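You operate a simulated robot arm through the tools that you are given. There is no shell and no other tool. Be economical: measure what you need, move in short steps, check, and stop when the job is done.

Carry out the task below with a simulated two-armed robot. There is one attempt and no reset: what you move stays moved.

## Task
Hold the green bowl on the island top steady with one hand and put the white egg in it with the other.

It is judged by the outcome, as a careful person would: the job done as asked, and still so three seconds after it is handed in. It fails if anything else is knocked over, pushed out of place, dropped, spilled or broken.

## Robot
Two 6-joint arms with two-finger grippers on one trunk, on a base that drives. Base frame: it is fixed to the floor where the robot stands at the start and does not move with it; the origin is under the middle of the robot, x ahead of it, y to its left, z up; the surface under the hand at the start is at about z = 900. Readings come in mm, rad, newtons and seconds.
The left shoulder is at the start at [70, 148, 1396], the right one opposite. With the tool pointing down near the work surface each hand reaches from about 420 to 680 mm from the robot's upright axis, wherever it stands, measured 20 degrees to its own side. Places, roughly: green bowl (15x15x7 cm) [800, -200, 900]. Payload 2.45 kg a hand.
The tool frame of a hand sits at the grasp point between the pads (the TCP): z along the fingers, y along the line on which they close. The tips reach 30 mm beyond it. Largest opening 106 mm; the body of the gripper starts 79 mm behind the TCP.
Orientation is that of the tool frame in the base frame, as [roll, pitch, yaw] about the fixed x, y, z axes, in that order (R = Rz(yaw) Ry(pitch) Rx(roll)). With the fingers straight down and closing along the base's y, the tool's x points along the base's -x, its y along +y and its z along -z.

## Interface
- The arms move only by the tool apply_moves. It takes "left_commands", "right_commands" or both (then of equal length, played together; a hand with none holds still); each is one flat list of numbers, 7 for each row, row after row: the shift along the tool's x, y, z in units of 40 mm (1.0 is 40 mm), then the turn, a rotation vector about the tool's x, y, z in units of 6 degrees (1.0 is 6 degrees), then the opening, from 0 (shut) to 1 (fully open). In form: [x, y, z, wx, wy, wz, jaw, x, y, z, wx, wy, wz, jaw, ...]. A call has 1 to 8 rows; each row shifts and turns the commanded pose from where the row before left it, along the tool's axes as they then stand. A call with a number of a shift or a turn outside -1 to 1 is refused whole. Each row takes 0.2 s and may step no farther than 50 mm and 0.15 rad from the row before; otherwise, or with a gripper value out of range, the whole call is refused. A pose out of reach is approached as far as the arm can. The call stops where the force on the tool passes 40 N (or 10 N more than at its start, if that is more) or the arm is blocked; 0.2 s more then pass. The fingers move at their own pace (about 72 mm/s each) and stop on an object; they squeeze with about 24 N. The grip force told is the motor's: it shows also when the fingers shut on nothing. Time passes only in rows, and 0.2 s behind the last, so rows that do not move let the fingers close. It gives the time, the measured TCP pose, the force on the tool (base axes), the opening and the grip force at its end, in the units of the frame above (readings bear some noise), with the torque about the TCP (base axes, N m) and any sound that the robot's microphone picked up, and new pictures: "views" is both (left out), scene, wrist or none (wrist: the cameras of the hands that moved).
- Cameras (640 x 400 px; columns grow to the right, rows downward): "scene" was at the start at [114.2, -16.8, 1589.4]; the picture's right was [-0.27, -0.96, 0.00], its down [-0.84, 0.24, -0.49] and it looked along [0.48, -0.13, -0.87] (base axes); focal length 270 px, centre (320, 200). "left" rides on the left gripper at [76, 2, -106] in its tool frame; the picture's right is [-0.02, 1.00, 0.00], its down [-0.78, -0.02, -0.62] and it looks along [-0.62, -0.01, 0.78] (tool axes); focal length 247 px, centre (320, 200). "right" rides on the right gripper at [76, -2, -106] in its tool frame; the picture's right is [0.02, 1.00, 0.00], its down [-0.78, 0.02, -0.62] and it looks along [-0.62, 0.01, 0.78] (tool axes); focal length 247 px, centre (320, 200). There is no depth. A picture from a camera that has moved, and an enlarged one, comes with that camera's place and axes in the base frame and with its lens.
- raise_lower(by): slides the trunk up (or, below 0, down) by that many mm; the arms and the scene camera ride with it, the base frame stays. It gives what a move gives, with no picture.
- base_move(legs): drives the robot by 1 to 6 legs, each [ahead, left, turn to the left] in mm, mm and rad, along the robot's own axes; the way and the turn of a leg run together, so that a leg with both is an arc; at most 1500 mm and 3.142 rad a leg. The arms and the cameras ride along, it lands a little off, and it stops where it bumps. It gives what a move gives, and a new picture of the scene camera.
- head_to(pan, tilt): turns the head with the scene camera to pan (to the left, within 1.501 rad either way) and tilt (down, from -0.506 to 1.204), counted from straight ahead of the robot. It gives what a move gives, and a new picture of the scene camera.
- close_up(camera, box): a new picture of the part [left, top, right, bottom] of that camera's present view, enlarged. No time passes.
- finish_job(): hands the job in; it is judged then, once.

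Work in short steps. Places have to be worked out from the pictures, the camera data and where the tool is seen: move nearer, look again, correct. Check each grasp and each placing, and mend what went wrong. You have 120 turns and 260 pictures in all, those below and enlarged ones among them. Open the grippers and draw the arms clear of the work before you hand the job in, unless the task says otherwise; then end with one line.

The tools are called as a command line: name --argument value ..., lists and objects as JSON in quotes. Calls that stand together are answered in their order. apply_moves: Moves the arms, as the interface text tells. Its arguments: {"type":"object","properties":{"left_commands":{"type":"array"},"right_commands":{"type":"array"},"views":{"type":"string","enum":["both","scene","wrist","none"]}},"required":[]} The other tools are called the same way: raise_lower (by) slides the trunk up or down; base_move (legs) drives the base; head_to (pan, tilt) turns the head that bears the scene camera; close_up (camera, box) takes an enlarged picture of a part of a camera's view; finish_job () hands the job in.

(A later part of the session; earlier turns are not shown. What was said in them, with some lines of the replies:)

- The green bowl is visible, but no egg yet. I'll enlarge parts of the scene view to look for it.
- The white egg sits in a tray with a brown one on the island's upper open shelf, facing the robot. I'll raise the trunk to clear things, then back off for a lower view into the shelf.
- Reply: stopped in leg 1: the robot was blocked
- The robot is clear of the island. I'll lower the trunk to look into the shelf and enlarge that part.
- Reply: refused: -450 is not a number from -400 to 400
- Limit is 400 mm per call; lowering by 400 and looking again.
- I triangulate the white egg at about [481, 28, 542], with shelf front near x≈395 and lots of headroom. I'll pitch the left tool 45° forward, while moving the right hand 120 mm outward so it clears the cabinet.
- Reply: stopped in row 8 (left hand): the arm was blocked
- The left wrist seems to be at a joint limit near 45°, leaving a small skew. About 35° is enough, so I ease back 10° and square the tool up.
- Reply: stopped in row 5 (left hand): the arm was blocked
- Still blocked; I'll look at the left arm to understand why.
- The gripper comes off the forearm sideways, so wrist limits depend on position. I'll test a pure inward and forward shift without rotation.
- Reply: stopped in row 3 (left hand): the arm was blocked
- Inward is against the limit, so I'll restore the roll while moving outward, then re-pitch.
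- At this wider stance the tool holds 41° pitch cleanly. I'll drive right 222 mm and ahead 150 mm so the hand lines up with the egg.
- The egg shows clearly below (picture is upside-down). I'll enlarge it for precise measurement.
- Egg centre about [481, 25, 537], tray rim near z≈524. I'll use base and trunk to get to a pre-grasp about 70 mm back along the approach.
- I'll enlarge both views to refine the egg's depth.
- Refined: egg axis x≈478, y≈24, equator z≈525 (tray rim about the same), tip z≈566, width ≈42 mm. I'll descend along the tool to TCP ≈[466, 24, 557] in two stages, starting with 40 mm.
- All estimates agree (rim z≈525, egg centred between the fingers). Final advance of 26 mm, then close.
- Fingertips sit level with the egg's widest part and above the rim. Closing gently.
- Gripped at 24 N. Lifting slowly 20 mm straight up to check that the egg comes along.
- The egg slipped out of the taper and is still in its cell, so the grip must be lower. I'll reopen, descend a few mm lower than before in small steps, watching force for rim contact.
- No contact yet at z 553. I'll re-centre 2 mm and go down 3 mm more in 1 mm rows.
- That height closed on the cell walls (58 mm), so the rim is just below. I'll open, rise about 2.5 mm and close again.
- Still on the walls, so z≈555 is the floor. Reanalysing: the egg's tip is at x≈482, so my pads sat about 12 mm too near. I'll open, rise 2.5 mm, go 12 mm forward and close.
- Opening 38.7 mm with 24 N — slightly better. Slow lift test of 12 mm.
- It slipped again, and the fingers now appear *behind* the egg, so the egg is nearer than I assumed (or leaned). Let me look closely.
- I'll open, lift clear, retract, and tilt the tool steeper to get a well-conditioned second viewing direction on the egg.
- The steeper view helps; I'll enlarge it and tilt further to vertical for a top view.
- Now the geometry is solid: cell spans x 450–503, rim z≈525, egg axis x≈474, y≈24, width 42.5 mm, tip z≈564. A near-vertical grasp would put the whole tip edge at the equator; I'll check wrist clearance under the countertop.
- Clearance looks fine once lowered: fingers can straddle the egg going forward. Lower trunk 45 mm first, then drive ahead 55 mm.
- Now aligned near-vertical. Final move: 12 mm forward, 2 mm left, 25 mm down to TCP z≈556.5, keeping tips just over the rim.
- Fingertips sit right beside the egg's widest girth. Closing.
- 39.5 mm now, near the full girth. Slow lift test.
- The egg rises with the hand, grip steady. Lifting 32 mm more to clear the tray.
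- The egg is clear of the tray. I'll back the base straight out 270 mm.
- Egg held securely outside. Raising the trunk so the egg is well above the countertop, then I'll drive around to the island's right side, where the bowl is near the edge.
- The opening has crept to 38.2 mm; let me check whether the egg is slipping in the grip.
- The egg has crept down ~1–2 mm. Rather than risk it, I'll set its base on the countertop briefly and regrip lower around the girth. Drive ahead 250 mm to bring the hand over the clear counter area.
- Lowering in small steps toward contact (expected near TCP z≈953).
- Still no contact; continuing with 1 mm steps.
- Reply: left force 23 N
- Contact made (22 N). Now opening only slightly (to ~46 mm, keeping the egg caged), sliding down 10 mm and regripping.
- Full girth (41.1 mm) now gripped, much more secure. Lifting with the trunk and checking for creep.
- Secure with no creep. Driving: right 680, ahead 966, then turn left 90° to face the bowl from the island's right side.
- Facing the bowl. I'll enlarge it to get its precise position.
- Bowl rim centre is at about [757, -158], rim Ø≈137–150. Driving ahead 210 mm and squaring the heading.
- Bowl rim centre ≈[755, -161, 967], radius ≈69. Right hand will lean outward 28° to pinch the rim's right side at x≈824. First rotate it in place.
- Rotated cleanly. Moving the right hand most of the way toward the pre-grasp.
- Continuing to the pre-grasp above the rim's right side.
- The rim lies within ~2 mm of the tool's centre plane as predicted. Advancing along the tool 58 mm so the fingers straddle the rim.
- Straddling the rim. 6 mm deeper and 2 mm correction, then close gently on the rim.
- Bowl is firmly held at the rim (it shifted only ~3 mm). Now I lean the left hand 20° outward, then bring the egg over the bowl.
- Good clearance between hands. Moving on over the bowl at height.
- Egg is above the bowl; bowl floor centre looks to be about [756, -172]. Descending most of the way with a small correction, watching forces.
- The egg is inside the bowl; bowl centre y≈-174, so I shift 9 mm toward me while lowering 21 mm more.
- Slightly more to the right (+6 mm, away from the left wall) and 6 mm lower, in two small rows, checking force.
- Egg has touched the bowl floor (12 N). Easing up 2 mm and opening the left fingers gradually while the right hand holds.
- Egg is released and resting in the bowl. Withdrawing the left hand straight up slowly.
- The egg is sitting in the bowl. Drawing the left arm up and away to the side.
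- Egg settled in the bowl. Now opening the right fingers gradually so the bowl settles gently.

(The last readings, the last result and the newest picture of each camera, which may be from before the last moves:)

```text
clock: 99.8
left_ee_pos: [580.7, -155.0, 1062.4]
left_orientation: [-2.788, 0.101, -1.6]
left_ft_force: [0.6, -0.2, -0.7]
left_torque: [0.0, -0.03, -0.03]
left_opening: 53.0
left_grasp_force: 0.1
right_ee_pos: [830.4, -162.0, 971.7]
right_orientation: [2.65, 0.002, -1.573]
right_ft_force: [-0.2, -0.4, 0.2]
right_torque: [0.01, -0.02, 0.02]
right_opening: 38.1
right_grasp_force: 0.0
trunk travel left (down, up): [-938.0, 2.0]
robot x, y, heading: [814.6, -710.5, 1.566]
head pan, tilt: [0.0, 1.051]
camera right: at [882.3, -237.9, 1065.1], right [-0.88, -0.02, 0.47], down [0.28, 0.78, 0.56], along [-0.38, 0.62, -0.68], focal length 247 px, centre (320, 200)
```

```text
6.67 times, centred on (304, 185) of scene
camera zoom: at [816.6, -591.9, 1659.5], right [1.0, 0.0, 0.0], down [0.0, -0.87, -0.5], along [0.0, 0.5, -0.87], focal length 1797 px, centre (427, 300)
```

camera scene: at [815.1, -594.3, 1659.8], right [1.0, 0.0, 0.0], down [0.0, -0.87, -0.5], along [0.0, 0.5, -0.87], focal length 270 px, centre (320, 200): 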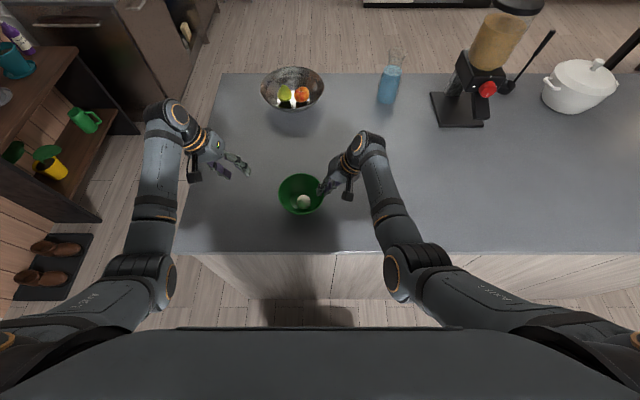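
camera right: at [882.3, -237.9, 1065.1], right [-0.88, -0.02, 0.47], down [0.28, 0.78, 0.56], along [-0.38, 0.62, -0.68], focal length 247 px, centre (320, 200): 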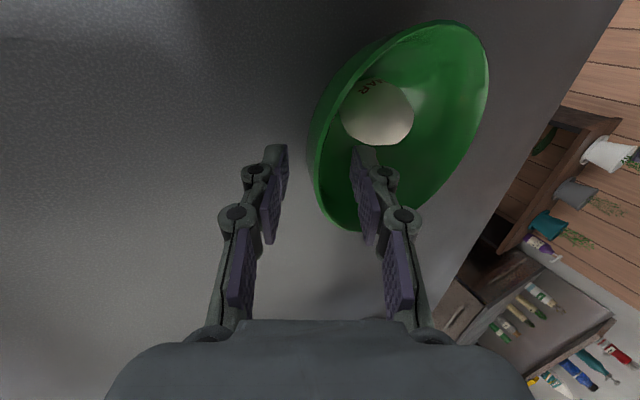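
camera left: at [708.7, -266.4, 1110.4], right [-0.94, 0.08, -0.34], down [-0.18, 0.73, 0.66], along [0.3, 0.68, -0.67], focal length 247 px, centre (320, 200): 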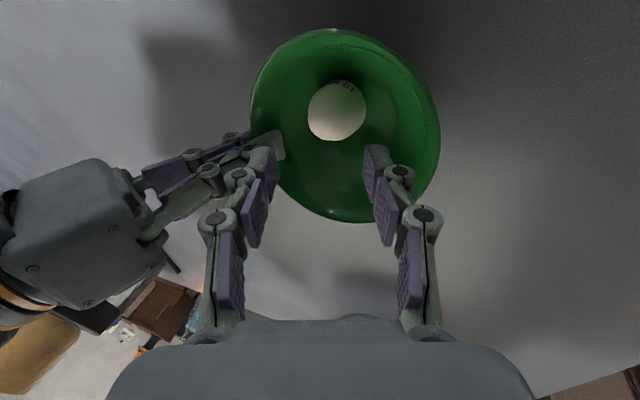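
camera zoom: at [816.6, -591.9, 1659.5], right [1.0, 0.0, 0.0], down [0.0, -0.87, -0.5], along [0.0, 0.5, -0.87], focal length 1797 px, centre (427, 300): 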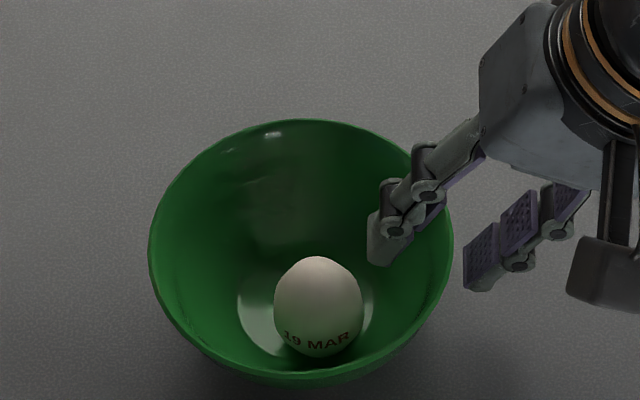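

Bowl sits flat with the egg inside. Retracting the right hand back along its entry line and away.

apply_moves --right_commands '[0, 0, -0.25, 0, 0, 0, 0.4, 0, 0, -0.25, 0, 0, 0, 0.4, 0, 0, -0.5, 0, 0, 0, 0.4, 0, 0, -0.7, 0, 0, 0, 0.4, 0, -0.7, -0.6, 0, 0, 0, 0.4, 0, -0.8, -0.5, 0, 0, 0, 0.4, 0, -0.8, -0.5, 0, 0, 0, 0.4, 0, -0.8, -0.5, 0, 0, 0, 0.4]' --views "scene"

close_up --camera "scene" --box '[256, 155, 352, 215]'

```text
clock: 101.7
left_ee_pos: [582.0, -154.6, 1062.5]
left_orientation: [-2.79, 0.1, -1.599]
left_ft_force: [-0.6, 0.6, 0.2]
left_torque: [0.0, 0.01, -0.01]
left_opening: 53.2
left_grasp_force: 0.1
right_ee_pos: [1013.4, -161.8, 1044.6]
right_orientation: [2.65, 0.0, -1.575]
right_ft_force: [0.6, -2.0, -0.7]
right_torque: [-0.03, 0.03, -0.03]
right_opening: 42.1
right_grasp_force: 0.0
trunk travel left (down, up): [-938.0, 2.0]
robot x, y, heading: [819.3, -711.7, 1.564]
head pan, tilt: [0.0, 1.051]
camera scene: at [819.0, -592.1, 1659.5], right [1.0, 0.0, 0.0], down [0.0, -0.87, -0.5], along [0.0, 0.5, -0.87], focal length 270 px, centre (320, 200)
```

scene: 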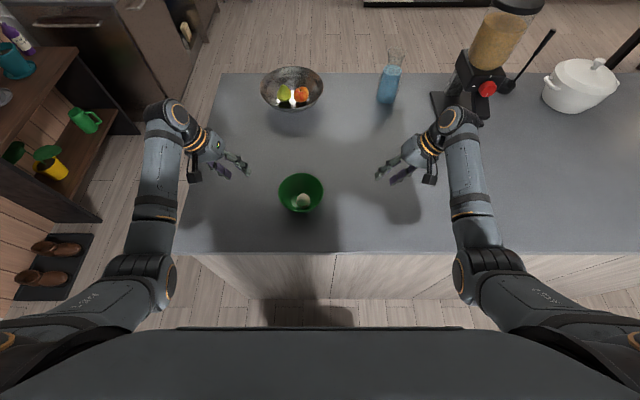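

```text
6.67 times, centred on (304, 185) of scene
camera zoom: at [819.0, -592.1, 1659.5], right [1.0, 0.0, 0.0], down [0.0, -0.87, -0.5], along [0.0, 0.5, -0.87], focal length 1797 px, centre (427, 300)
```

zoom: 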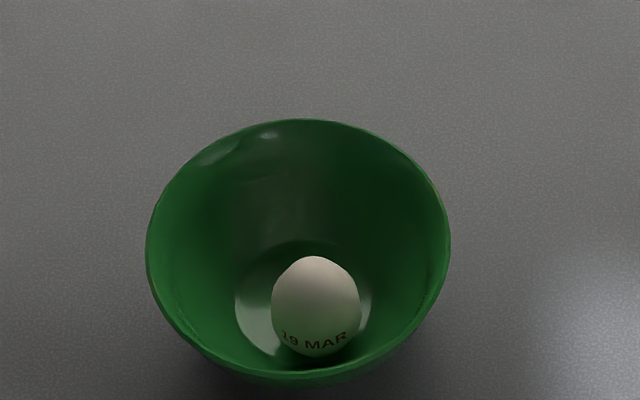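

The egg rests in the upright bowl, both hands are open and clear, and nothing else has moved. I'm handing the job in.

finish_job

```text
The job is handed in.
```

The white egg is in the green bowl on the island top. The right hand held the bowl's rim while the left put the egg in, and both hands are now open and clear.
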